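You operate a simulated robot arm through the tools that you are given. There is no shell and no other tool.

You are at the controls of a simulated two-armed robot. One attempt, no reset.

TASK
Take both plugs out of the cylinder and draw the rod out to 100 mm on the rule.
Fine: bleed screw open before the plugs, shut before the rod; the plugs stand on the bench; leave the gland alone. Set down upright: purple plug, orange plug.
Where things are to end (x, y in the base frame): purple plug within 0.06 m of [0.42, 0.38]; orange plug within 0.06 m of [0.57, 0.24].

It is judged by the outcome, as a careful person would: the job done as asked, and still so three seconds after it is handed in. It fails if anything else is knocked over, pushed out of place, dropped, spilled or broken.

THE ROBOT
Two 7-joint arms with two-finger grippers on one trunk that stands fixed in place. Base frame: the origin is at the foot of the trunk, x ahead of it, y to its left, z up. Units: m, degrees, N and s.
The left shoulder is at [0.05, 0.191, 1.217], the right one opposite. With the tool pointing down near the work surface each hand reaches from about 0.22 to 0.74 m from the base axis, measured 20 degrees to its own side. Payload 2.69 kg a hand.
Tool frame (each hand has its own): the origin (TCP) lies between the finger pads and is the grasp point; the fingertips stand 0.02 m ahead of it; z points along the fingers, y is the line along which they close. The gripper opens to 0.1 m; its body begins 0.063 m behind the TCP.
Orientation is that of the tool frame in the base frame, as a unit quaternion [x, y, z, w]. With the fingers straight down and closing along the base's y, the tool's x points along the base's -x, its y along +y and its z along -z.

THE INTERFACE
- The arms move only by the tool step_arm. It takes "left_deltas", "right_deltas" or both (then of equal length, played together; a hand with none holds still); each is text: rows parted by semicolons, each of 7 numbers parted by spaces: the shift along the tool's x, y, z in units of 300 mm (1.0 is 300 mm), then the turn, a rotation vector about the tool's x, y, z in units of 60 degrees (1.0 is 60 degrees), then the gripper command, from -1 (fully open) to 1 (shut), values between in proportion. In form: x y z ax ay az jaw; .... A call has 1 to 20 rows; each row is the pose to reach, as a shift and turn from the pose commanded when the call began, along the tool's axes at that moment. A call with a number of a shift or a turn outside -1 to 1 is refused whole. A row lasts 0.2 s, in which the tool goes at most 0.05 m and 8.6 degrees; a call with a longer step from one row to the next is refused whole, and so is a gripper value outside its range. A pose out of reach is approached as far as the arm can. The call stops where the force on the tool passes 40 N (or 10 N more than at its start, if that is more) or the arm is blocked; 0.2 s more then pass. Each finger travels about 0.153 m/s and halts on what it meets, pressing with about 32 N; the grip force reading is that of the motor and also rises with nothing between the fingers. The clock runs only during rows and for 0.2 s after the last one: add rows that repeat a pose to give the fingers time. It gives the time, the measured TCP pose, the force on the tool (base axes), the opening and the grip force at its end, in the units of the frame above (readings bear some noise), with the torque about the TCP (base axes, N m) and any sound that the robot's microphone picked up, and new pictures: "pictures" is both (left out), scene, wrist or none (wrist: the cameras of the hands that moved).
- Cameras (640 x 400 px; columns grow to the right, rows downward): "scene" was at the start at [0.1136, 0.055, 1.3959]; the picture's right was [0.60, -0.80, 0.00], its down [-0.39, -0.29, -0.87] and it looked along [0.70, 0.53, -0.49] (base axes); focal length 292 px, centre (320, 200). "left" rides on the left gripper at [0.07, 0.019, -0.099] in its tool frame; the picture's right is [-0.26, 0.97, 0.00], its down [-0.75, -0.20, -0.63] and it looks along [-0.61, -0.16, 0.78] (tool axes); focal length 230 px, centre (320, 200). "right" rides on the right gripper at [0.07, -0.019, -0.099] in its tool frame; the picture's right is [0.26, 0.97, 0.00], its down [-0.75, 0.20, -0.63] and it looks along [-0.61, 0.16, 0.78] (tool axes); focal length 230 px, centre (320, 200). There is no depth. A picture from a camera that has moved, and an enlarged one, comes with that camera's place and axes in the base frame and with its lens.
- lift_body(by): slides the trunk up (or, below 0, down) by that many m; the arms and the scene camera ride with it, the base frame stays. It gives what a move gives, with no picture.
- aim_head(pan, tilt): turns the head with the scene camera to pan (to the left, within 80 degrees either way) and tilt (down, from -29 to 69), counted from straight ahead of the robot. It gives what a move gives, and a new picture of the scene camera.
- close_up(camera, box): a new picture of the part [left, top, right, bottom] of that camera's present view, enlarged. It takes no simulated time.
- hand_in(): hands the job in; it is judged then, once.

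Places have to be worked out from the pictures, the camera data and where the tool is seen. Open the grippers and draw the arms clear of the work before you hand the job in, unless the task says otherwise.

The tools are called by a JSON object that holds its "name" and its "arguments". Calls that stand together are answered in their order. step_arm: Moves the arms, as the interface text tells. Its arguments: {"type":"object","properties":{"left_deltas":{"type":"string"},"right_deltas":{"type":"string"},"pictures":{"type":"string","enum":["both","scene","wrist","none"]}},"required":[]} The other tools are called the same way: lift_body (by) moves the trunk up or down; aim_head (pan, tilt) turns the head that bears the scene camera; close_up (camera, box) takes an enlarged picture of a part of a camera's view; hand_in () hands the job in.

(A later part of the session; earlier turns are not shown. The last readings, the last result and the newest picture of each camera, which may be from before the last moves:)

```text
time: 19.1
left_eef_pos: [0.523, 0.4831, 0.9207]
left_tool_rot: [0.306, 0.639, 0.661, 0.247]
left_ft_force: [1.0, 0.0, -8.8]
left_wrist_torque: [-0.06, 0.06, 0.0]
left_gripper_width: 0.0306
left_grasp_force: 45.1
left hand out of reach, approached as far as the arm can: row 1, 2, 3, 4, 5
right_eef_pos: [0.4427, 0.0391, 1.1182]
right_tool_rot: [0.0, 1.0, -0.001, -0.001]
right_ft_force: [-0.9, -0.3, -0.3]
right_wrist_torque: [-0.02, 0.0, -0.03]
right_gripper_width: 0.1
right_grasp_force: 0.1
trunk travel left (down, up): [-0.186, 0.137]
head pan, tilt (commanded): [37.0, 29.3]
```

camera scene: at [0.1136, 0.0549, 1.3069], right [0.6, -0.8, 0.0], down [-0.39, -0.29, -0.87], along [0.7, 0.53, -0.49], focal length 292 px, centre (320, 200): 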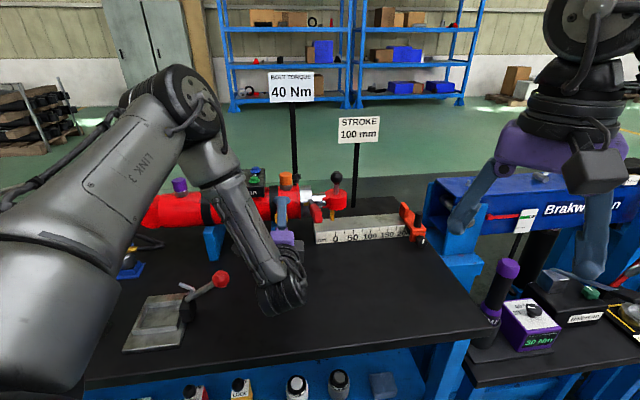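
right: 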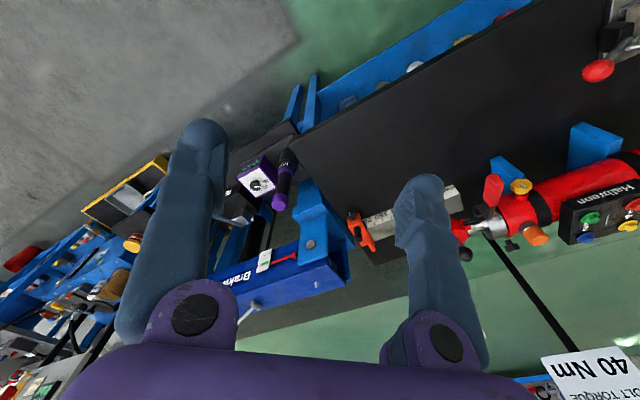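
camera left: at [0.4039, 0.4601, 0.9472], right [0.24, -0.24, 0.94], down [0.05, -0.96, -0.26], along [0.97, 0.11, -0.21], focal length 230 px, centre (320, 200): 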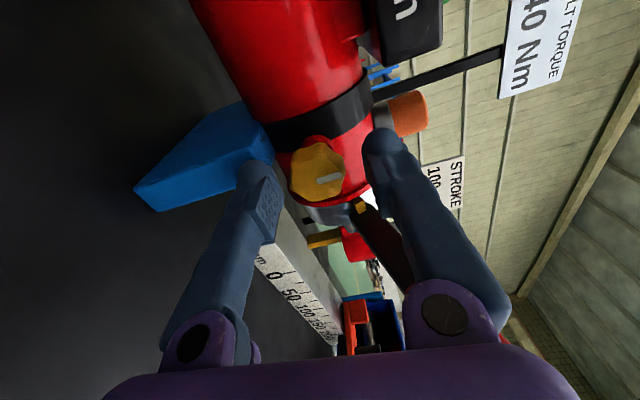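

The grip is centred now with under 9 N of side load. I'll turn the screw counter-clockwise 20° first to see how it answers.

{"name": "step_arm", "arguments": {"left_deltas": "0 0 0 0 0 -0.08 1; 0 0 0 0 0 -0.16 1; 0 0 0 0 0 -0.25 1; 0 0 0 0 0 -0.333 1; 0 0 0 0 0 -0.333 1", "pictures": "wrist"}}

{"name": "close_up", "arguments": {"camera": "left", "box": [240, 110, 400, 250]}}

```text
time: 20.4
left_eef_pos: [0.5233, 0.4822, 0.9207]
left_tool_rot: [0.189, 0.684, 0.607, 0.358]
left_ft_force: [-9.3, -2.8, -20.4]
left_wrist_torque: [-0.13, 0.19, -0.18]
left_gripper_width: 0.0308
left_grasp_force: 44.8
right_eef_pos: [0.4436, 0.0386, 1.117]
right_tool_rot: [0.0, 1.0, -0.001, -0.001]
right_ft_force: [1.1, -0.6, -1.5]
right_wrist_torque: [0.01, 0.03, 0.0]
right_gripper_width: 0.0999
right_grasp_force: 0.1
trunk travel left (down, up): [-0.186, 0.137]
head pan, tilt (commanded): [37.0, 29.3]
camera left: at [0.4022, 0.4652, 0.9206], right [0.0, 0.01, 1.0], down [0.09, -1.0, 0.01], along [1.0, 0.09, 0.0], focal length 230 px, centre (320, 200)
```

left: 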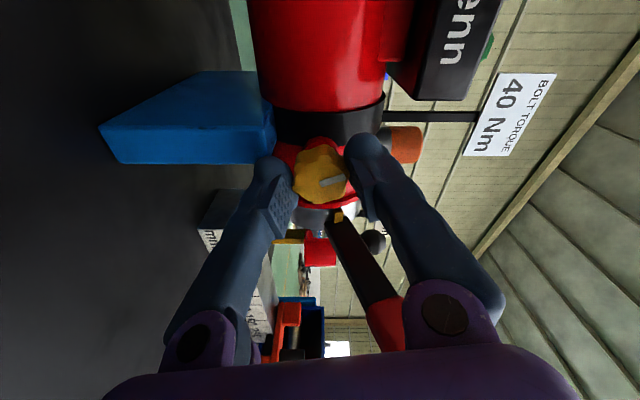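

```text
2.86 times, centred on (320, 180) of left
camera zoom: at [0.4022, 0.4652, 0.9206], right [0.0, 0.01, 1.0], down [0.09, -1.0, 0.01], along [1.0, 0.09, 0.0], focal length 657 px, centre (320, 257)
```

zoom: 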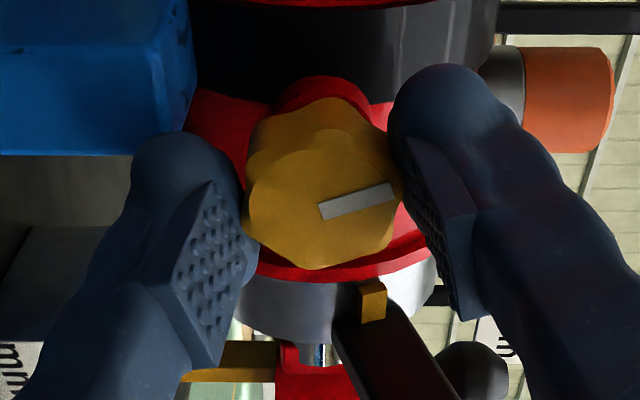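

The mark has kept its angle relative to the hand, so the screw is turning with it. I'll carry on another 40° counter-clockwise.

{"name": "step_arm", "arguments": {"left_deltas": "0 0 0 0 0 -0.09 1; 0 0 0 0 0 -0.19 1; 0 0 0 0 0 -0.28 1; 0 0 0 0 0 -0.38 1; 0 0 0 0 0 -0.47 1; 0 0 0 0 0 -0.57 1; 0 0 0 0 0 -0.667 1; 0 0 0 0 0 -0.667 1", "pictures": "both"}}

{"name": "close_up", "arguments": {"camera": "left", "box": [200, 80, 440, 280]}}

{"name": "close_up", "arguments": {"camera": "right", "box": [400, 40, 640, 290]}}

```text
time: 22.1
left_eef_pos: [0.5238, 0.482, 0.9182]
left_tool_rot: [-0.055, 0.707, 0.448, 0.544]
left_ft_force: [-4.8, -6.0, -25.1]
left_wrist_torque: [-0.08, 0.1, -0.07]
left_gripper_width: 0.0309
left_grasp_force: 44.5
right_eef_pos: [0.4453, 0.0394, 1.1167]
right_tool_rot: [0.0, 1.0, -0.002, -0.001]
right_ft_force: [-0.3, -0.5, -0.1]
right_wrist_torque: [-0.03, 0.02, 0.01]
right_gripper_width: 0.0996
right_grasp_force: 0.0
trunk travel left (down, up): [-0.186, 0.137]
head pan, tilt (commanded): [37.0, 29.3]
camera scene: at [0.1152, 0.0563, 1.3067], right [0.6, -0.8, 0.0], down [-0.39, -0.3, -0.87], along [0.7, 0.52, -0.49], focal length 292 px, centre (320, 200)
camera left: at [0.4143, 0.4526, 0.8739], right [-0.44, 0.47, 0.76], down [-0.04, -0.86, 0.51], along [0.9, 0.19, 0.4], focal length 230 px, centre (320, 200)
```

scene: 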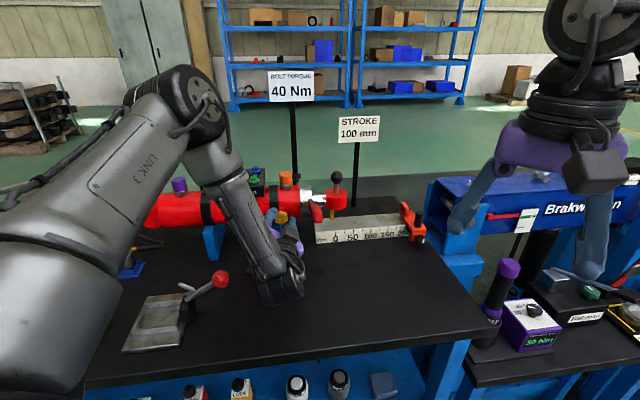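
left: 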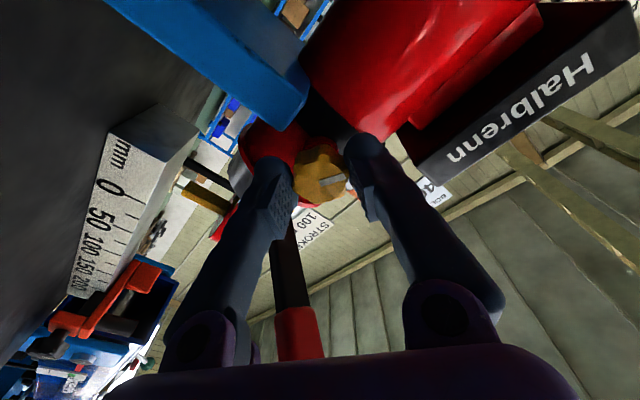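

```text
2.00 times, centred on (320, 180) of left
camera zoom: at [0.4143, 0.4526, 0.8739], right [-0.44, 0.47, 0.76], down [-0.04, -0.86, 0.51], along [0.9, 0.19, 0.4], focal length 460 px, centre (320, 240)
```

zoom: 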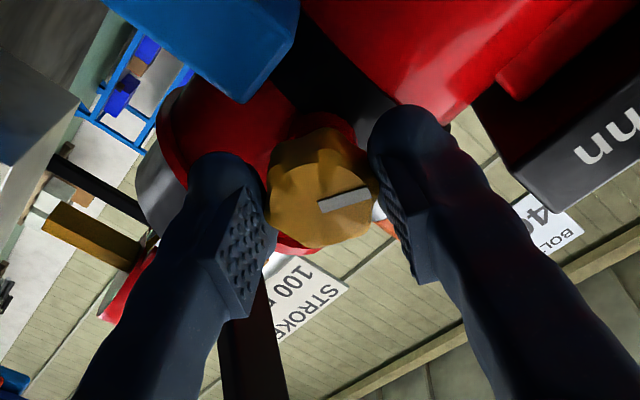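

```text
1.60 times, centred on (520, 165) of right
camera zoom: at [0.3734, 0.0209, 1.2159], right [-0.26, 0.97, 0.0], down [0.75, 0.2, 0.63], along [0.61, 0.16, -0.78], focal length 368 px, centre (0, 256)
```

zoom: 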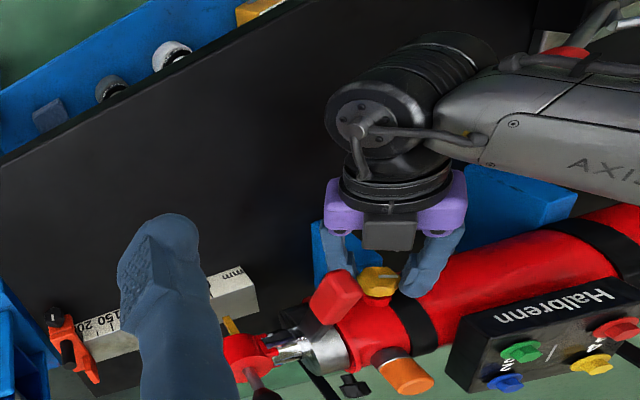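

The screw has turned 60° with the hand, with no sound and no stop so far; the lever is untouched. I'll go another 30° and watch the torque and sound.

{"name": "step_arm", "arguments": {"left_deltas": "0 0 0 0 0 -0.1 1; 0 0 0 0 0 -0.2 1; 0 0 0 0 0 -0.3 1; 0 0 0 0 0 -0.4 1; 0 0 0 0 0 -0.5 1; 0 0 0 0 0 -0.5 1", "pictures": "wrist"}}

{"name": "close_up", "arguments": {"camera": "left", "box": [200, 80, 440, 280]}}

{"name": "close_up", "arguments": {"camera": "right", "box": [460, 120, 620, 260]}}

```text
time: 23.6
left_eef_pos: [0.5244, 0.4817, 0.9197]
left_tool_rot: [-0.236, 0.669, 0.291, 0.642]
left_ft_force: [-0.9, -10.8, -23.0]
left_wrist_torque: [-0.14, 0.2, -0.15]
left_gripper_width: 0.0306
left_grasp_force: 44.7
right_eef_pos: [0.4451, 0.0391, 1.1176]
right_tool_rot: [-0.001, 1.0, 0.0, 0.0]
right_ft_force: [-0.3, 0.7, -0.6]
right_wrist_torque: [-0.02, 0.02, 0.0]
right_gripper_width: 0.1001
right_grasp_force: 0.1
trunk travel left (down, up): [-0.186, 0.137]
head pan, tilt (commanded): [37.0, 29.3]
camera left: at [0.4358, 0.4302, 0.853], right [-0.65, 0.68, 0.34], down [-0.27, -0.62, 0.73], along [0.71, 0.39, 0.59], focal length 230 px, centre (320, 200)
```

left: 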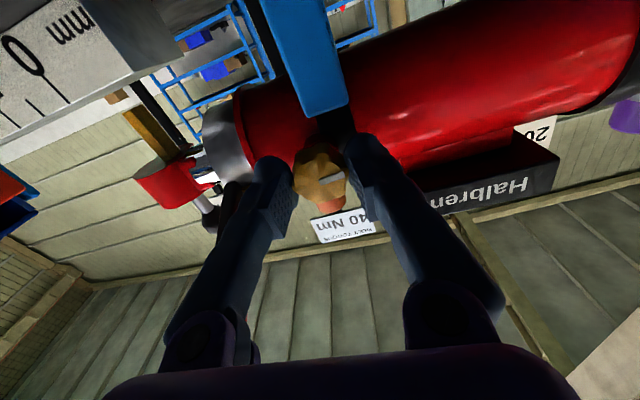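

```text
2.00 times, centred on (320, 180) of left
camera zoom: at [0.4358, 0.4302, 0.853], right [-0.65, 0.68, 0.34], down [-0.27, -0.62, 0.73], along [0.71, 0.39, 0.59], focal length 460 px, centre (320, 240)
```

zoom: 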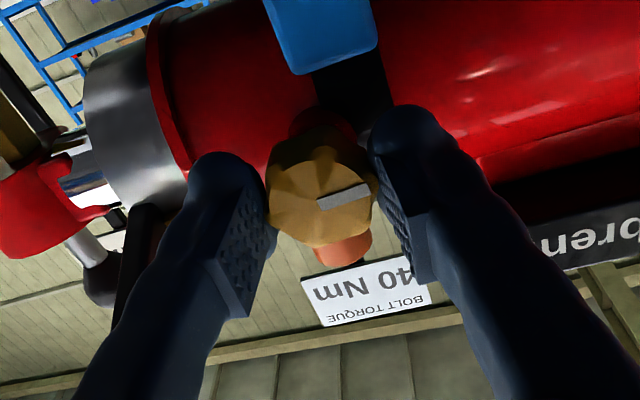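

```text
2.86 times, centred on (540, 190) of right
camera zoom: at [0.3737, 0.0203, 1.2158], right [-0.26, 0.97, 0.0], down [0.75, 0.2, 0.63], along [0.61, 0.16, -0.78], focal length 657 px, centre (-309, 229)
```

zoom: 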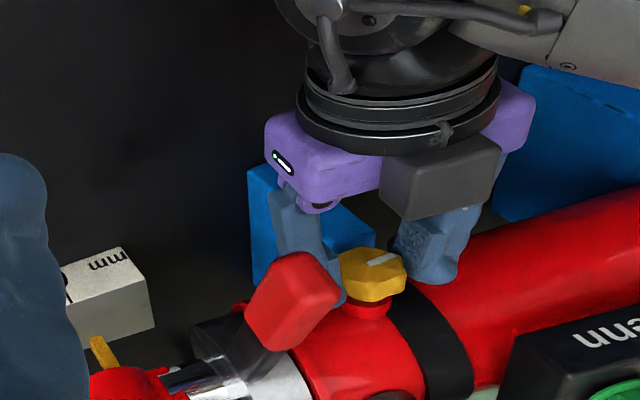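

The mark now points horizontally (90° turned), with low torque and no sound. I'll look for the end of travel: open, roll back, and re-grip.

{"name": "step_arm", "arguments": {"left_deltas": "0 0 0 0 0 0 0; 0 0 0 0 0 0 0; 0 0 0 0 0 0.1 0; 0 0 0 0 0 0.22 0; 0 0 0 0 0 0.35 0; 0 0 0 0 0 0.48 0; 0 0 0 0 0 0.61 0; 0 0 0 0 0 0.74 0; 0 0 0 0 0 0.87 0; 0 0 0 0 0 1.0 0", "pictures": "wrist"}}

{"name": "close_up", "arguments": {"camera": "left", "box": [220, 80, 420, 260]}}

```text
time: 25.8
left_eef_pos: [0.5229, 0.4823, 0.9225]
left_tool_rot: [0.131, 0.696, 0.574, 0.411]
left_ft_force: [-0.3, 1.1, -0.5]
left_wrist_torque: [0.0, 0.01, 0.02]
left_gripper_width: 0.0498
left_grasp_force: 0.1
right_eef_pos: [0.4437, 0.0397, 1.1183]
right_tool_rot: [0.0, 1.0, 0.001, -0.001]
right_ft_force: [0.4, -0.5, -0.5]
right_wrist_torque: [-0.02, 0.01, -0.01]
right_gripper_width: 0.0998
right_grasp_force: 0.1
trunk travel left (down, up): [-0.186, 0.137]
head pan, tilt (commanded): [37.0, 29.3]
camera left: at [0.4029, 0.4637, 0.9101], right [-0.12, 0.13, 0.98], down [0.08, -0.99, 0.14], along [0.99, 0.09, 0.11], focal length 230 px, centre (320, 200)
```

left: 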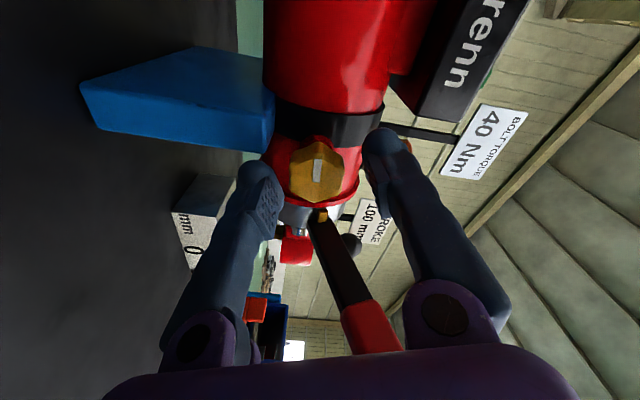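

```text
2.22 times, centred on (320, 170) of left
camera zoom: at [0.4029, 0.4637, 0.9101], right [-0.12, 0.13, 0.98], down [0.08, -0.99, 0.14], along [0.99, 0.09, 0.11], focal length 511 px, centre (320, 267)
```

zoom: 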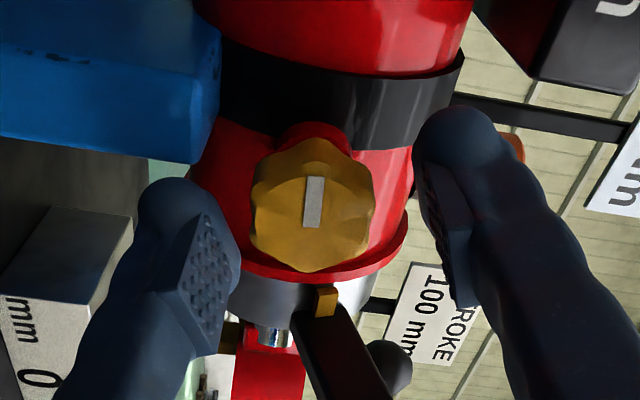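

The mark stayed at 90° with the hand opened, and the knob is still centred on the tool axis. I'll drop the trunk 2 mm to take off the side load, then roll on 30° and re-grip.

{"name": "lift_body", "arguments": {"by": -0.0022}}

{"name": "step_arm", "arguments": {"left_deltas": "0 0 0 0 0 0.13 0; 0 0 0 0 0 0.25 0; 0 0 0 0 0 0.38 0; 0 0 0 0 0 0.5 0; 0 0 0 0 0 0.5 0.3; 0 0 0 0 0 0.5 1; 0 0 0 0 0 0.5 1", "pictures": "none"}}

```text
time: 26.3
left_eef_pos: [0.5224, 0.4809, 0.9208]
left_tool_rot: [0.13, 0.696, 0.574, 0.411]
left_ft_force: [-0.3, -0.1, 0.5]
left_wrist_torque: [0.01, 0.02, 0.01]
left_gripper_width: 0.05
left_grasp_force: 0.0
right_eef_pos: [0.4431, 0.0365, 1.1164]
right_tool_rot: [0.001, 1.0, 0.0, 0.001]
right_ft_force: [-0.1, 0.3, -0.2]
right_wrist_torque: [-0.01, 0.04, -0.04]
right_gripper_width: 0.1001
right_grasp_force: 0.1
trunk travel left (down, up): [-0.184, 0.139]
head pan, tilt (commanded): [37.0, 29.3]
```

```text
time: 27.9
left_eef_pos: [0.5228, 0.4839, 0.92]
left_tool_rot: [0.303, 0.639, 0.662, 0.248]
left_ft_force: [4.0, 12.0, 3.9]
left_wrist_torque: [0.09, -0.07, 0.44]
left_gripper_width: 0.0301
left_grasp_force: 45.0
right_eef_pos: [0.4435, 0.0384, 1.1161]
right_tool_rot: [0.0, 1.0, 0.0, 0.0]
right_ft_force: [0.1, -0.2, -0.2]
right_wrist_torque: [0.04, 0.01, -0.03]
right_gripper_width: 0.0999
right_grasp_force: 0.0
trunk travel left (down, up): [-0.184, 0.139]
head pan, tilt (commanded): [37.0, 29.3]
```

Gripped again with small side loads. Turning counter-clockwise another 60°.

{"name": "step_arm", "arguments": {"left_deltas": "0 0 0 0 0 -0.1 1; 0 0 0 0 0 -0.2 1; 0 0 0 0 0 -0.3 1; 0 0 0 0 0 -0.4 1; 0 0 0 0 0 -0.5 1; 0 0 0 0 0 -0.6 1; 0 0 0 0 0 -0.7 1; 0 0 0 0 0 -0.8 1; 0 0 0 0 0 -0.9 1; 0 0 0 0 0 -1 1", "pictures": "wrist"}}

{"name": "close_up", "arguments": {"camera": "left", "box": [200, 80, 440, 280]}}

```text
time: 30.1
left_eef_pos: [0.5227, 0.4818, 0.92]
left_tool_rot: [-0.055, 0.706, 0.448, 0.546]
left_ft_force: [0.6, 2.1, 1.1]
left_wrist_torque: [0.59, 0.48, -0.01]
left_gripper_width: 0.0306
left_grasp_force: 45.2
right_eef_pos: [0.4439, 0.0376, 1.1173]
right_tool_rot: [0.0, 1.0, 0.0, -0.001]
right_ft_force: [0.3, 0.0, 0.1]
right_wrist_torque: [0.02, -0.01, 0.03]
right_gripper_width: 0.1001
right_grasp_force: 0.1
trunk travel left (down, up): [-0.184, 0.139]
head pan, tilt (commanded): [37.0, 29.3]
camera left: at [0.4132, 0.4516, 0.8733], right [-0.45, 0.47, 0.76], down [-0.04, -0.86, 0.5], along [0.89, 0.19, 0.4], focal length 230 px, centre (320, 200)
```

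left: 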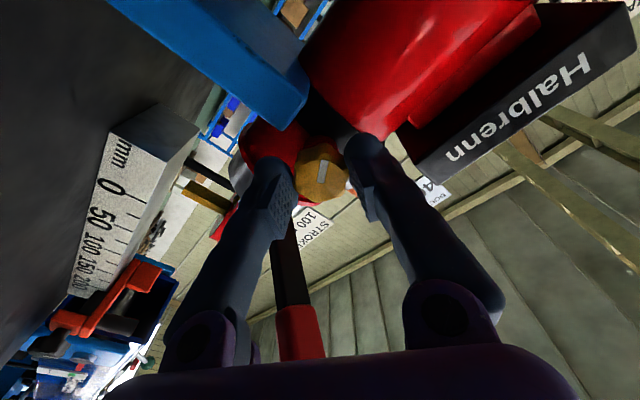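

```text
2.00 times, centred on (320, 180) of left
camera zoom: at [0.4132, 0.4516, 0.8733], right [-0.45, 0.47, 0.76], down [-0.04, -0.86, 0.5], along [0.89, 0.19, 0.4], focal length 460 px, centre (320, 240)
```

zoom: 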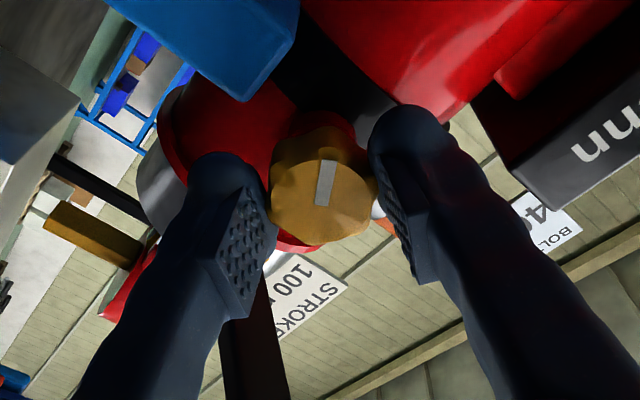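

The torque rose to 0.76 N m about the screw's axis and the hand slipped on past it: the screw has reached its stop at about 120° open. I'll release and back straight off.

{"name": "step_arm", "arguments": {"left_deltas": "0 0 0 0 0 0 -0.1; 0 0 0 0 0 0 -0.1; 0 0 -0.03 0 0 0 -0.1; 0 0 -0.06 0 0 0 -0.1; 0 0 -0.1 0 0 0.0 -0.1; 0 0 -0.14 0 0 0 -0.1", "pictures": "both"}}

{"name": "close_up", "arguments": {"camera": "left", "box": [200, 80, 440, 280]}}

{"name": "close_up", "arguments": {"camera": "right", "box": [460, 120, 620, 260]}}

```text
time: 31.5
left_eef_pos: [0.4923, 0.4556, 0.9245]
left_tool_rot: [-0.056, 0.706, 0.449, 0.546]
left_ft_force: [-0.2, -0.7, 0.2]
left_wrist_torque: [-0.01, 0.0, 0.0]
left_gripper_width: 0.055
left_grasp_force: 0.1
left hand out of reach, approached as far as the arm can: row 6
right_eef_pos: [0.4427, 0.0393, 1.1164]
right_tool_rot: [0.0, 1.0, 0.0, 0.0]
right_ft_force: [0.9, -0.3, 0.5]
right_wrist_torque: [0.0, 0.04, -0.03]
right_gripper_width: 0.0999
right_grasp_force: 0.2
trunk travel left (down, up): [-0.184, 0.139]
head pan, tilt (commanded): [37.0, 29.3]
camera scene: at [0.1136, 0.0549, 1.3048], right [0.6, -0.8, 0.0], down [-0.39, -0.29, -0.87], along [0.7, 0.53, -0.49], focal length 292 px, centre (320, 200)
camera left: at [0.3833, 0.4258, 0.8788], right [-0.45, 0.47, 0.76], down [-0.04, -0.86, 0.5], along [0.89, 0.19, 0.4], focal length 230 px, centre (320, 200)
```

scene: 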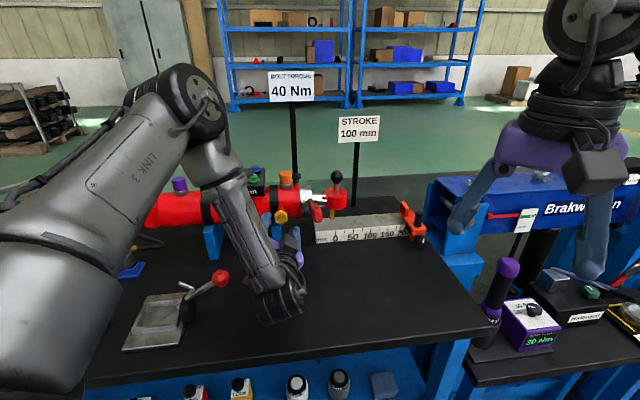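
left: 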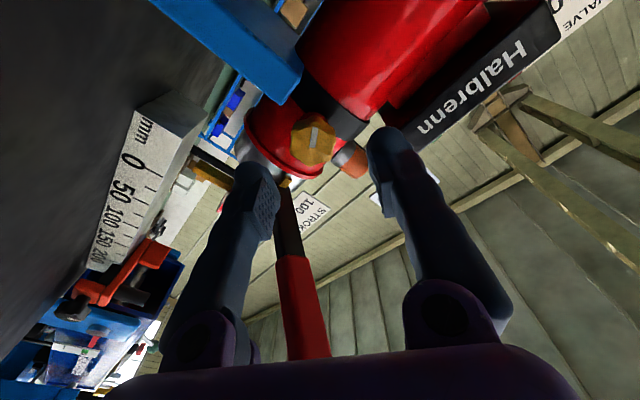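

```text
2.00 times, centred on (320, 180) of left
camera zoom: at [0.3833, 0.4258, 0.8788], right [-0.45, 0.47, 0.76], down [-0.04, -0.86, 0.5], along [0.89, 0.19, 0.4], focal length 460 px, centre (320, 240)
```

zoom: 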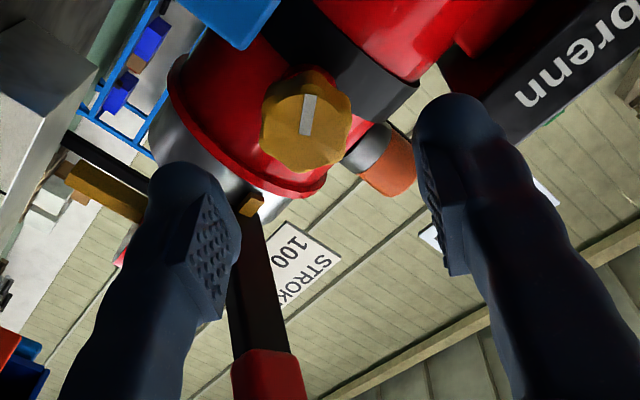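

```text
2.86 times, centred on (540, 190) of right
camera zoom: at [0.3719, 0.0196, 1.2144], right [-0.26, 0.97, 0.0], down [0.75, 0.2, 0.63], along [0.61, 0.16, -0.78], focal length 657 px, centre (-309, 229)
```

zoom: 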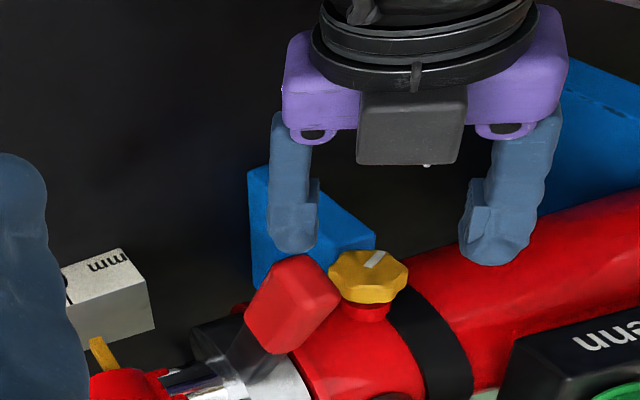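

The mark points down-left, 120° round, and the lever hasn't moved. I'll roll the hand so it closes up and down again, clear of the lever, then raise the trunk.

{"name": "step_arm", "arguments": {"left_deltas": "0 0 0 0 0 0.13 -0.1; 0 0 0 0 0 0.26 -0.1; 0 0 0 0 0 0.39 -0.1; 0 0 0 0 0 0.52 -0.1; 0 0 0 0 0 0.65 -0.1; 0 0 0 0 0 0.78 -0.1; 0 0 0 0 0 0.917 -0.1; 0 0 0 0 0 0.917 -0.1", "pictures": "wrist"}}

{"name": "lift_body", "arguments": {"by": 0.13}}

```text
time: 33.3
left_eef_pos: [0.4921, 0.4544, 0.9249]
left_tool_rot: [0.278, 0.652, 0.65, 0.276]
left_ft_force: [0.0, -0.3, -0.3]
left_wrist_torque: [0.01, -0.04, 0.01]
left_gripper_width: 0.055
left_grasp_force: 0.0
right_eef_pos: [0.4423, 0.0388, 1.117]
right_tool_rot: [0.0, 1.0, 0.0, 0.0]
right_ft_force: [-0.6, 0.1, 1.0]
right_wrist_torque: [0.0, -0.01, -0.01]
right_gripper_width: 0.1
right_grasp_force: 0.1
trunk travel left (down, up): [-0.184, 0.139]
head pan, tilt (commanded): [37.0, 29.3]
camera left: at [0.3734, 0.4358, 0.9441], right [0.18, -0.18, 0.97], down [0.07, -0.98, -0.2], along [0.98, 0.1, -0.17], focal length 230 px, centre (320, 200)
```

left: 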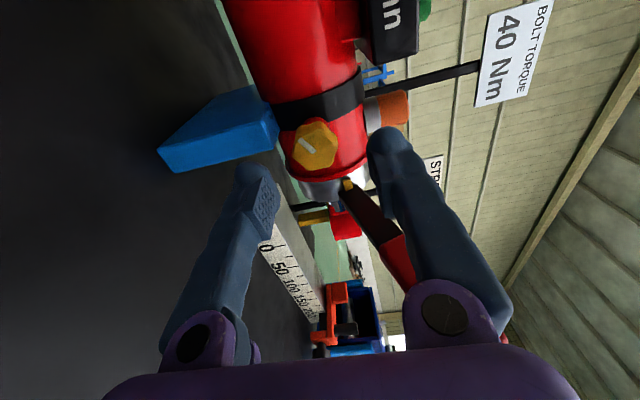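

```text
time: 34.9
left_eef_pos: [0.4927, 0.4555, 1.0547]
left_tool_rot: [0.277, 0.652, 0.65, 0.277]
left_ft_force: [-0.3, -0.7, 0.5]
left_wrist_torque: [0.01, 0.02, 0.02]
left_gripper_width: 0.0546
left_grasp_force: 0.1
right_eef_pos: [0.4436, 0.0398, 1.2458]
right_tool_rot: [0.0, 1.0, 0.0, 0.0]
right_ft_force: [0.5, -0.4, 0.3]
right_wrist_torque: [0.01, 0.0, 0.01]
right_gripper_width: 0.1
right_grasp_force: 0.1
trunk travel left (down, up): [-0.314, 0.009]
head pan, tilt (commanded): [37.0, 29.3]
```

Hand is up at z=1.055, clear of the lever. I'll pitch it toward pointing down while rising and moving left along the cylinder toward the purple plug.

{"name": "step_arm", "arguments": {"left_deltas": "0.0396 0.0383 0.0043 0.1 0 0 -0.1; 0.0792 0.0766 0.0086 0.2 0 0 -0.1; 0.1188 0.1149 0.0129 0.3 0 0 -0.1; 0.1584 0.1532 0.0172 0.4 0 0 -0.1; 0.198 0.1915 0.0215 0.5 0 0 -0.1; 0.2376 0.2298 0.0258 0.6 0 0 -0.1; 0.2772 0.2681 0.0301 0.7 0 0 -0.1; 0.3168 0.3064 0.0344 0.8 0 0 -0.1; 0.3564 0.3447 0.0387 0.9 0 0 -0.1; 0.396 0.383 0.043 1 0 0 -0.1", "pictures": "both"}}

```text
time: 37.0
left_eef_pos: [0.4198, 0.5494, 1.17]
left_tool_rot: [0.379, 0.889, 0.235, 0.101]
left_ft_force: [-0.5, -0.7, 0.8]
left_wrist_torque: [-0.04, 0.01, 0.0]
left_gripper_width: 0.0551
left_grasp_force: 0.0
right_eef_pos: [0.4422, 0.0374, 1.2459]
right_tool_rot: [0.0, 1.0, 0.0, 0.0]
right_ft_force: [-0.4, -0.5, -0.2]
right_wrist_torque: [-0.01, 0.0, -0.02]
right_gripper_width: 0.1
right_grasp_force: 0.1
trunk travel left (down, up): [-0.314, 0.009]
head pan, tilt (commanded): [37.0, 29.3]
camera scene: at [0.1136, 0.0553, 1.4347], right [0.6, -0.8, 0.0], down [-0.39, -0.29, -0.87], along [0.7, 0.53, -0.49], focal length 292 px, centre (320, 200)
camera left: at [0.3478, 0.5767, 1.2652], right [0.78, 0.4, 0.48], down [0.17, -0.88, 0.45], along [0.6, -0.27, -0.75], focal length 230 px, centre (320, 200)
```

scene: 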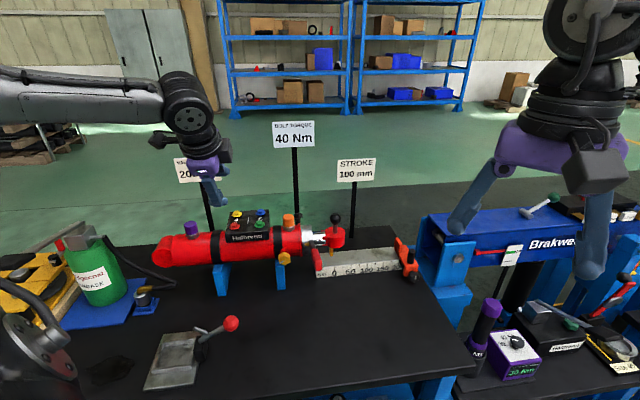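
left: 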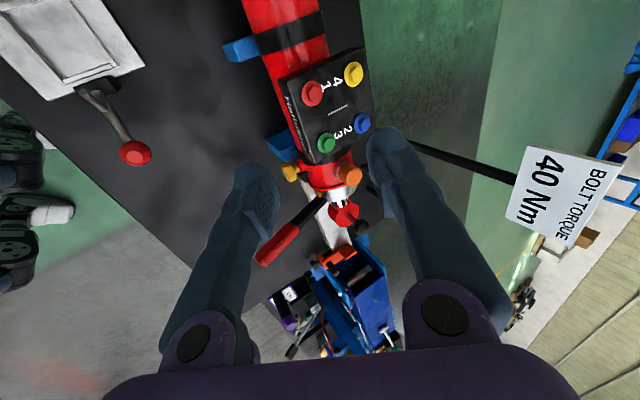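

Clear path. I'll finish pitching straight down and move over the purple plug at z≈1.10.

{"name": "step_arm", "arguments": {"left_deltas": "0.06 0.0242 0.0582 0.083 0 0 -0.1; 0.12 0.0483 0.1163 0.167 0 0 -0.1; 0.18 0.0725 0.1745 0.25 0 0 -0.1; 0.24 0.0967 0.2327 0.333 0 0 -0.1; 0.3 0.1208 0.2908 0.417 0 0 -0.1; 0.36 0.145 0.349 0.5 0 0 -0.1", "pictures": "both"}}

{"name": "close_up", "arguments": {"camera": "scene", "box": [140, 140, 340, 290]}}

```text
time: 38.5
left_eef_pos: [0.411, 0.6899, 1.0996]
left_tool_rot: [0.392, 0.92, -0.002, 0.0]
left_ft_force: [-0.5, 0.6, -0.5]
left_wrist_torque: [0.01, 0.01, 0.04]
left_gripper_width: 0.0548
left_grasp_force: 0.0
right_eef_pos: [0.4438, 0.0387, 1.2465]
right_tool_rot: [0.0, 1.0, 0.0, 0.0]
right_ft_force: [0.1, -0.2, -0.1]
right_wrist_torque: [0.0, 0.01, 0.01]
right_gripper_width: 0.1001
right_grasp_force: 0.0
trunk travel left (down, up): [-0.314, 0.009]
head pan, tilt (commanded): [37.0, 29.3]
camera scene: at [0.1144, 0.0556, 1.4346], right [0.6, -0.8, 0.0], down [-0.39, -0.3, -0.87], along [0.7, 0.53, -0.49], focal length 292 px, centre (320, 200)
camera left: at [0.3752, 0.7532, 1.1979], right [0.88, 0.48, 0.0], down [0.38, -0.68, 0.63], along [0.3, -0.55, -0.78], focal length 230 px, centre (320, 200)
```

scene: 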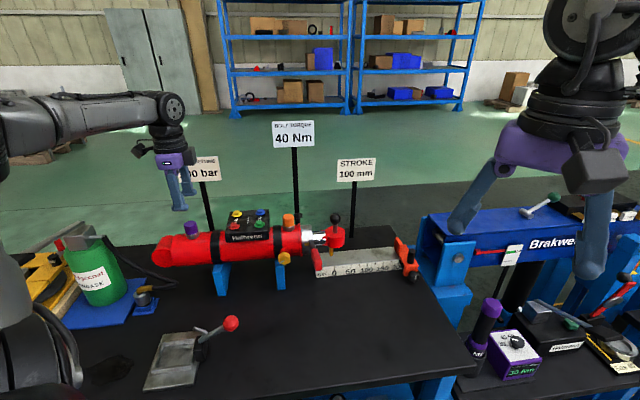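
left: 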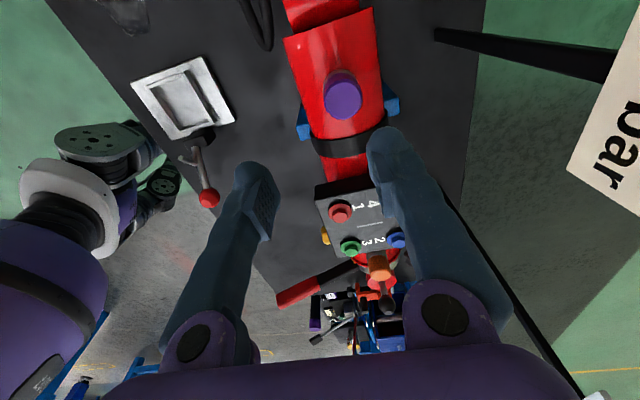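

```text
2.67 times, centred on (240, 215) of scene
camera zoom: at [0.1144, 0.0556, 1.4346], right [0.6, -0.8, 0.0], down [-0.39, -0.3, -0.87], along [0.7, 0.53, -0.49], focal length 779 px, centre (533, 160)
```

zoom: 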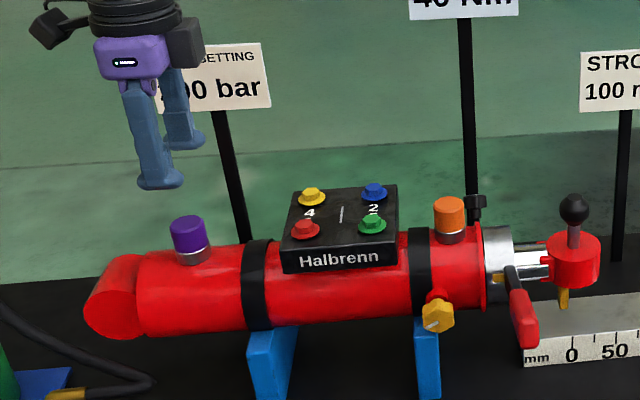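

Tool is straight down with the purple plug in the wrist view. I'll enlarge it to fix its position.

{"name": "close_up", "arguments": {"camera": "left", "box": [260, 40, 420, 140]}}

{"name": "close_up", "arguments": {"camera": "scene", "box": [160, 190, 240, 250]}}

{"name": "close_up", "arguments": {"camera": "scene", "box": [260, 190, 340, 290]}}

```text
4.00 times, centred on (340, 90) of left
camera zoom: at [0.3752, 0.7532, 1.1979], right [0.88, 0.48, 0.0], down [0.38, -0.68, 0.63], along [0.3, -0.55, -0.78], focal length 920 px, centre (240, 640)
```

zoom: 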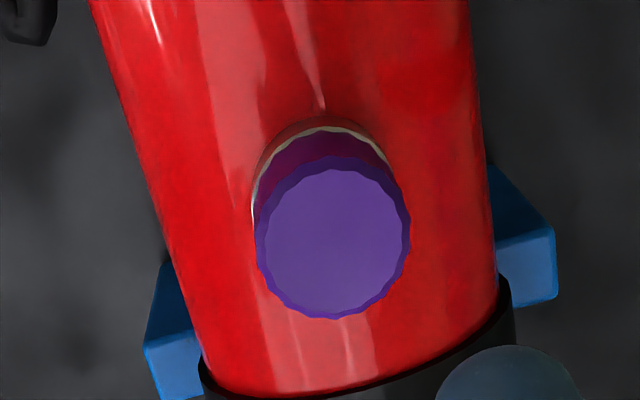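

```text
6.67 times, centred on (200, 220) of scene
camera zoom: at [0.1144, 0.0556, 1.4346], right [0.6, -0.8, 0.0], down [-0.39, -0.3, -0.87], along [0.7, 0.53, -0.49], focal length 1947 px, centre (1120, 67)
```

zoom: 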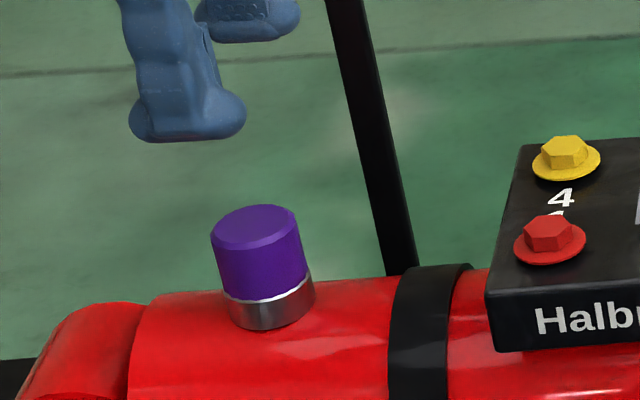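

```text
4.00 times, centred on (300, 240) of scene
camera zoom: at [0.1144, 0.0556, 1.4346], right [0.6, -0.8, 0.0], down [-0.39, -0.3, -0.87], along [0.7, 0.53, -0.49], focal length 1168 px, centre (400, 40)
```

zoom: 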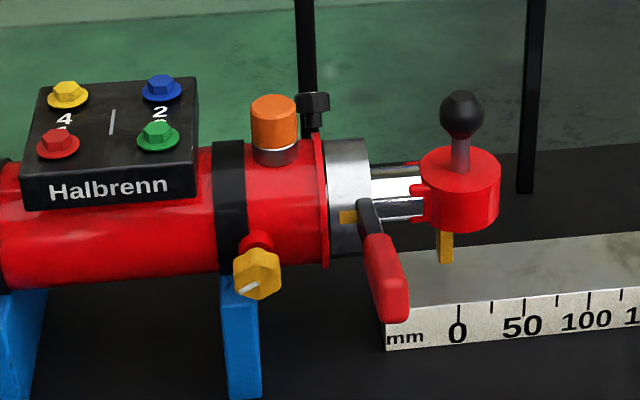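

The screw's mark is confirmed pointing down-left from the scene camera. The purple cap's top is at about (0.419, 0.713, 0.997), 31 mm across; I'll move over it to z=1.03 with the jaws a bit wider.

{"name": "step_arm", "arguments": {"left_deltas": "0.01 0.018 0.058 0 0 0 -0.4; 0.019 0.036 0.116 0 0 0 -0.4; 0.029 0.054 0.174 0 0 0 -0.4; 0.038 0.072 0.232 0 0 0 -0.4; 0.038 0.072 0.232 0 0 0 -0.4", "pictures": "both"}}

{"name": "close_up", "arguments": {"camera": "left", "box": [220, 90, 440, 260]}}

{"name": "close_up", "arguments": {"camera": "scene", "box": [140, 170, 260, 260]}}

```text
time: 39.6
left_eef_pos: [0.416, 0.7136, 1.0314]
left_tool_rot: [0.392, 0.92, -0.003, 0.0]
left_ft_force: [-0.2, 0.1, 0.6]
left_wrist_torque: [0.02, -0.03, -0.01]
left_gripper_width: 0.0699
left_grasp_force: 0.1
right_eef_pos: [0.4436, 0.0377, 1.2458]
right_tool_rot: [0.001, 1.0, 0.0, -0.001]
right_ft_force: [-0.9, -0.2, 0.2]
right_wrist_torque: [0.02, 0.03, -0.03]
right_gripper_width: 0.1001
right_grasp_force: 0.0
trunk travel left (down, up): [-0.314, 0.009]
head pan, tilt (commanded): [37.0, 29.3]
camera scene: at [0.1134, 0.0547, 1.4348], right [0.6, -0.8, 0.0], down [-0.39, -0.29, -0.87], along [0.7, 0.53, -0.49], focal length 292 px, centre (320, 200)
camera left: at [0.3811, 0.7758, 1.1304], right [0.88, 0.48, 0.0], down [0.38, -0.68, 0.63], along [0.3, -0.55, -0.78], focal length 230 px, centre (320, 200)
```

scene: 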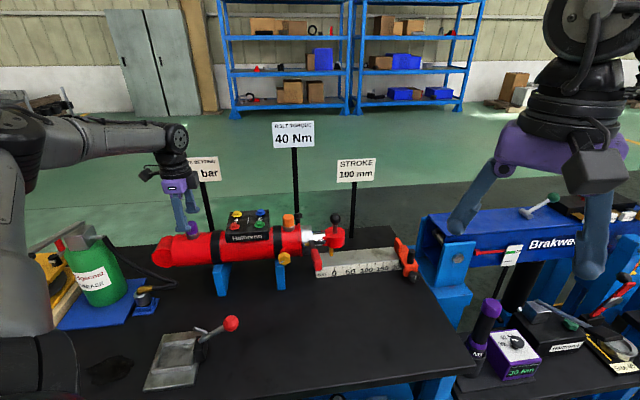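
left: 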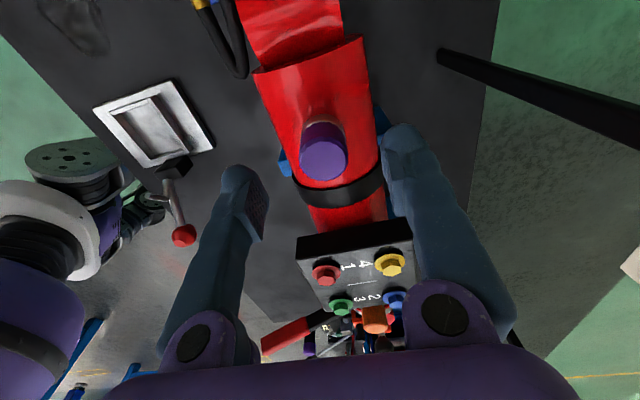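

```text
2.35 times, centred on (330, 175) of left
camera zoom: at [0.3811, 0.7758, 1.1304], right [0.88, 0.48, 0.0], down [0.38, -0.68, 0.63], along [0.3, -0.55, -0.78], focal length 541 px, centre (296, 259)
```

zoom: 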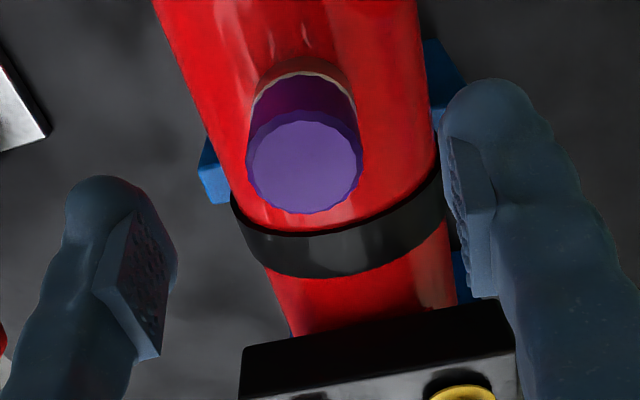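

```text
4.44 times, centred on (200, 215) of scene
camera zoom: at [0.1134, 0.0547, 1.4348], right [0.6, -0.8, 0.0], down [-0.39, -0.29, -0.87], along [0.7, 0.53, -0.49], focal length 1298 px, centre (853, 133)
```

zoom: 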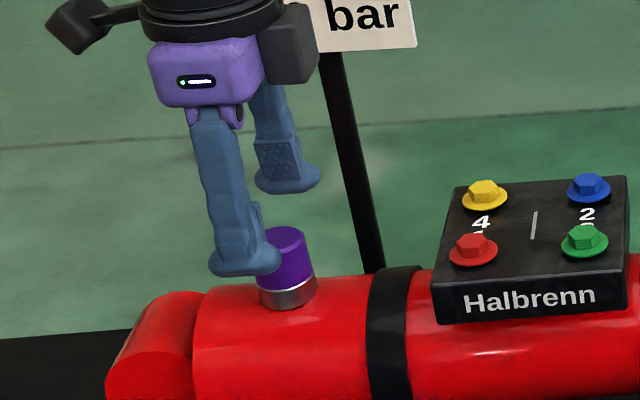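

The cap is centred within about 2 mm. I'll descend to z≈0.983 so the fingertips stop just above the cylinder, and then close.

{"name": "step_arm", "arguments": {"left_deltas": "0 0.008 0.05 0 0 0 -0.4; 0 0.008 0.1 0 0 0 -0.4; 0 0.008 0.14 0 0 0 -0.4; 0 0.008 0.161 0 0 0 -0.4; 0 0.008 0.161 0 0 0 0; 0 0.008 0.161 0 0 0 0.3; 0 0.008 0.161 0 0 0 1; 0 0.008 0.161 0 0 0 1", "pictures": "both"}}

{"name": "close_up", "arguments": {"camera": "left", "box": [220, 90, 440, 260]}}

{"name": "close_up", "arguments": {"camera": "scene", "box": [140, 170, 260, 260]}}

```text
time: 41.5
left_eef_pos: [0.4183, 0.7132, 0.9817]
left_tool_rot: [0.392, 0.92, -0.002, -0.002]
left_ft_force: [-1.8, -4.1, -2.2]
left_wrist_torque: [0.01, -0.02, -0.01]
left_gripper_width: 0.0319
left_grasp_force: 44.9
right_eef_pos: [0.4434, 0.038, 1.2455]
right_tool_rot: [0.0, 1.0, 0.0, 0.0]
right_ft_force: [0.5, 0.3, 0.4]
right_wrist_torque: [-0.01, -0.04, 0.02]
right_gripper_width: 0.1001
right_grasp_force: 0.2
trunk travel left (down, up): [-0.314, 0.009]
head pan, tilt (commanded): [37.0, 29.3]
camera scene: at [0.1136, 0.0548, 1.4347], right [0.6, -0.8, 0.0], down [-0.39, -0.29, -0.87], along [0.7, 0.53, -0.49], focal length 292 px, centre (320, 200)
camera left: at [0.3841, 0.776, 1.0803], right [0.88, 0.48, 0.0], down [0.38, -0.68, 0.63], along [0.3, -0.55, -0.78], focal length 230 px, centre (320, 200)
```

scene: 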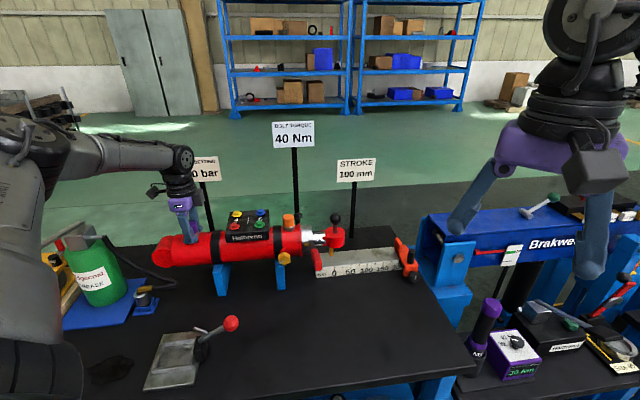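
left: 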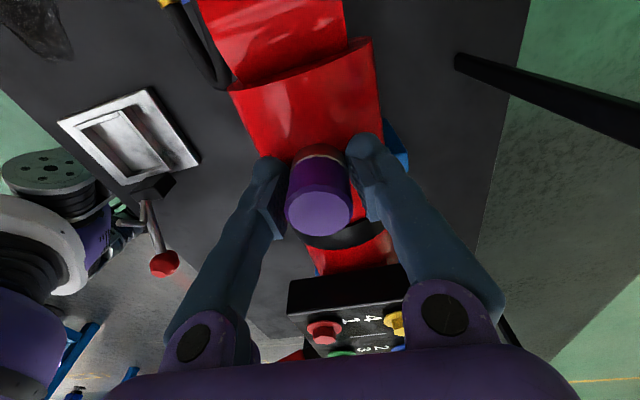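

```text
2.35 times, centred on (330, 175) of left
camera zoom: at [0.3841, 0.776, 1.0803], right [0.88, 0.48, 0.0], down [0.38, -0.68, 0.63], along [0.3, -0.55, -0.78], focal length 541 px, centre (296, 259)
```

zoom: 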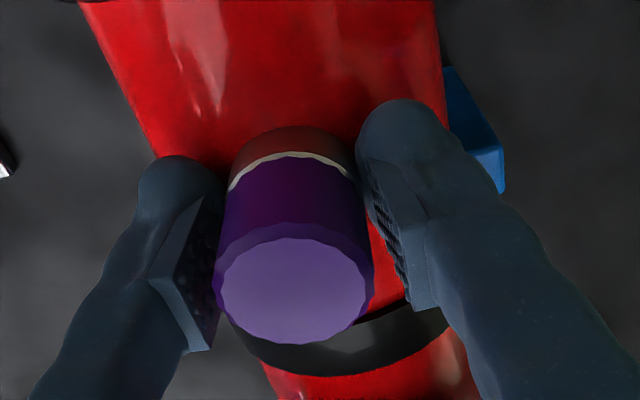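

```text
4.44 times, centred on (200, 215) of scene
camera zoom: at [0.1136, 0.0548, 1.4347], right [0.6, -0.8, 0.0], down [-0.39, -0.29, -0.87], along [0.7, 0.53, -0.49], focal length 1298 px, centre (853, 133)
```

zoom: 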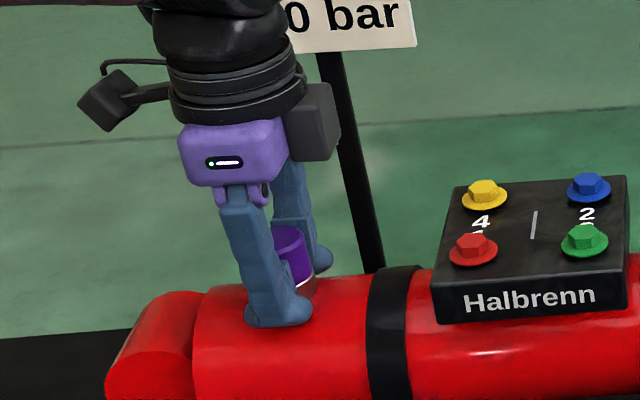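

Gripped at 32 mm with almost no side load. I'll try pulling straight up slowly and watch the force.

{"name": "step_arm", "arguments": {"left_deltas": "0 0 -0.007 0 0 0 1; 0 0 -0.014 0 0 0 1; 0 0 -0.021 0 0 0 1; 0 0 -0.028 0 0 0 1; 0 0 -0.035 0 0 0 1; 0 0 -0.035 0 0 0 1", "pictures": "wrist"}}

```text
time: 42.2
left_eef_pos: [0.4182, 0.7131, 0.9812]
left_tool_rot: [0.393, 0.92, -0.006, -0.002]
left_ft_force: [9.2, 2.2, -17.1]
left_wrist_torque: [0.24, -0.37, 0.08]
left_gripper_width: 0.0321
left_grasp_force: 45.0
right_eef_pos: [0.4458, 0.0385, 1.2457]
right_tool_rot: [0.0, 1.0, -0.001, 0.0]
right_ft_force: [-0.4, -0.1, -0.2]
right_wrist_torque: [0.0, 0.03, -0.03]
right_gripper_width: 0.0997
right_grasp_force: 0.0
trunk travel left (down, up): [-0.314, 0.009]
head pan, tilt (commanded): [37.0, 29.3]
stopped in row 3 (left hand): the force on the tool passed its limit at 43 N (the readings are from after the stop); the commanded pose is now the measured one
camera left: at [0.385, 0.7767, 1.0803], right [0.88, 0.48, -0.01], down [0.38, -0.67, 0.63], along [0.3, -0.56, -0.77], focal length 230 px, centre (320, 200)
```

left: 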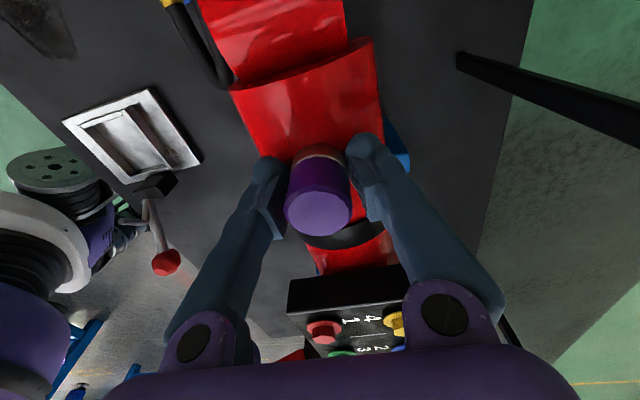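

It holds at 43 N, so the plug is locked in or threaded. I'll turn it counter-clockwise, as seen from above, and watch the torque and height.

{"name": "step_arm", "arguments": {"left_deltas": "0 0 0 0 0 -0.1 1; 0 0 0 0 0 -0.2 1; 0 0 0 0 0 -0.3 1; 0 0 0 0 0 -0.4 1; 0 0 0 0 0 -0.5 1; 0 0 0 0 0 -0.5 1", "pictures": "wrist"}}

{"name": "close_up", "arguments": {"camera": "left", "box": [220, 90, 440, 260]}}

```text
time: 43.6
left_eef_pos: [0.4169, 0.7153, 0.982]
left_tool_rot: [0.14, 0.99, -0.005, -0.004]
left_ft_force: [6.1, 5.1, -11.6]
left_wrist_torque: [0.15, -0.03, -0.9]
left_gripper_width: 0.0307
left_grasp_force: 44.8
right_eef_pos: [0.4445, 0.0387, 1.2456]
right_tool_rot: [0.001, 1.0, -0.001, -0.001]
right_ft_force: [0.2, 0.0, 0.1]
right_wrist_torque: [0.03, 0.07, -0.02]
right_gripper_width: 0.1003
right_grasp_force: 0.0
trunk travel left (down, up): [-0.314, 0.009]
head pan, tilt (commanded): [37.0, 29.3]
camera left: at [0.3576, 0.7516, 1.0823], right [0.52, 0.86, -0.01], down [0.67, -0.39, 0.63], along [0.53, -0.33, -0.78], focal length 230 px, centre (320, 200)
```

left: 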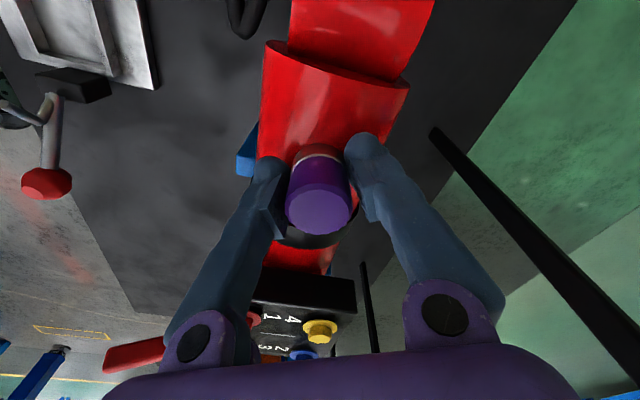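

```text
2.35 times, centred on (330, 175) of left
camera zoom: at [0.3576, 0.7516, 1.0823], right [0.52, 0.86, -0.01], down [0.67, -0.39, 0.63], along [0.53, -0.33, -0.78], focal length 541 px, centre (296, 259)
```

zoom: 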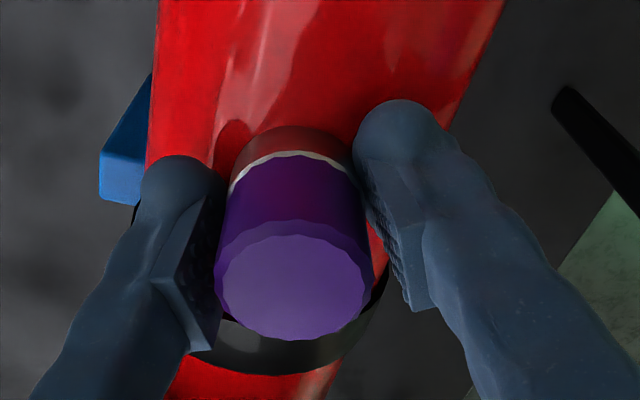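

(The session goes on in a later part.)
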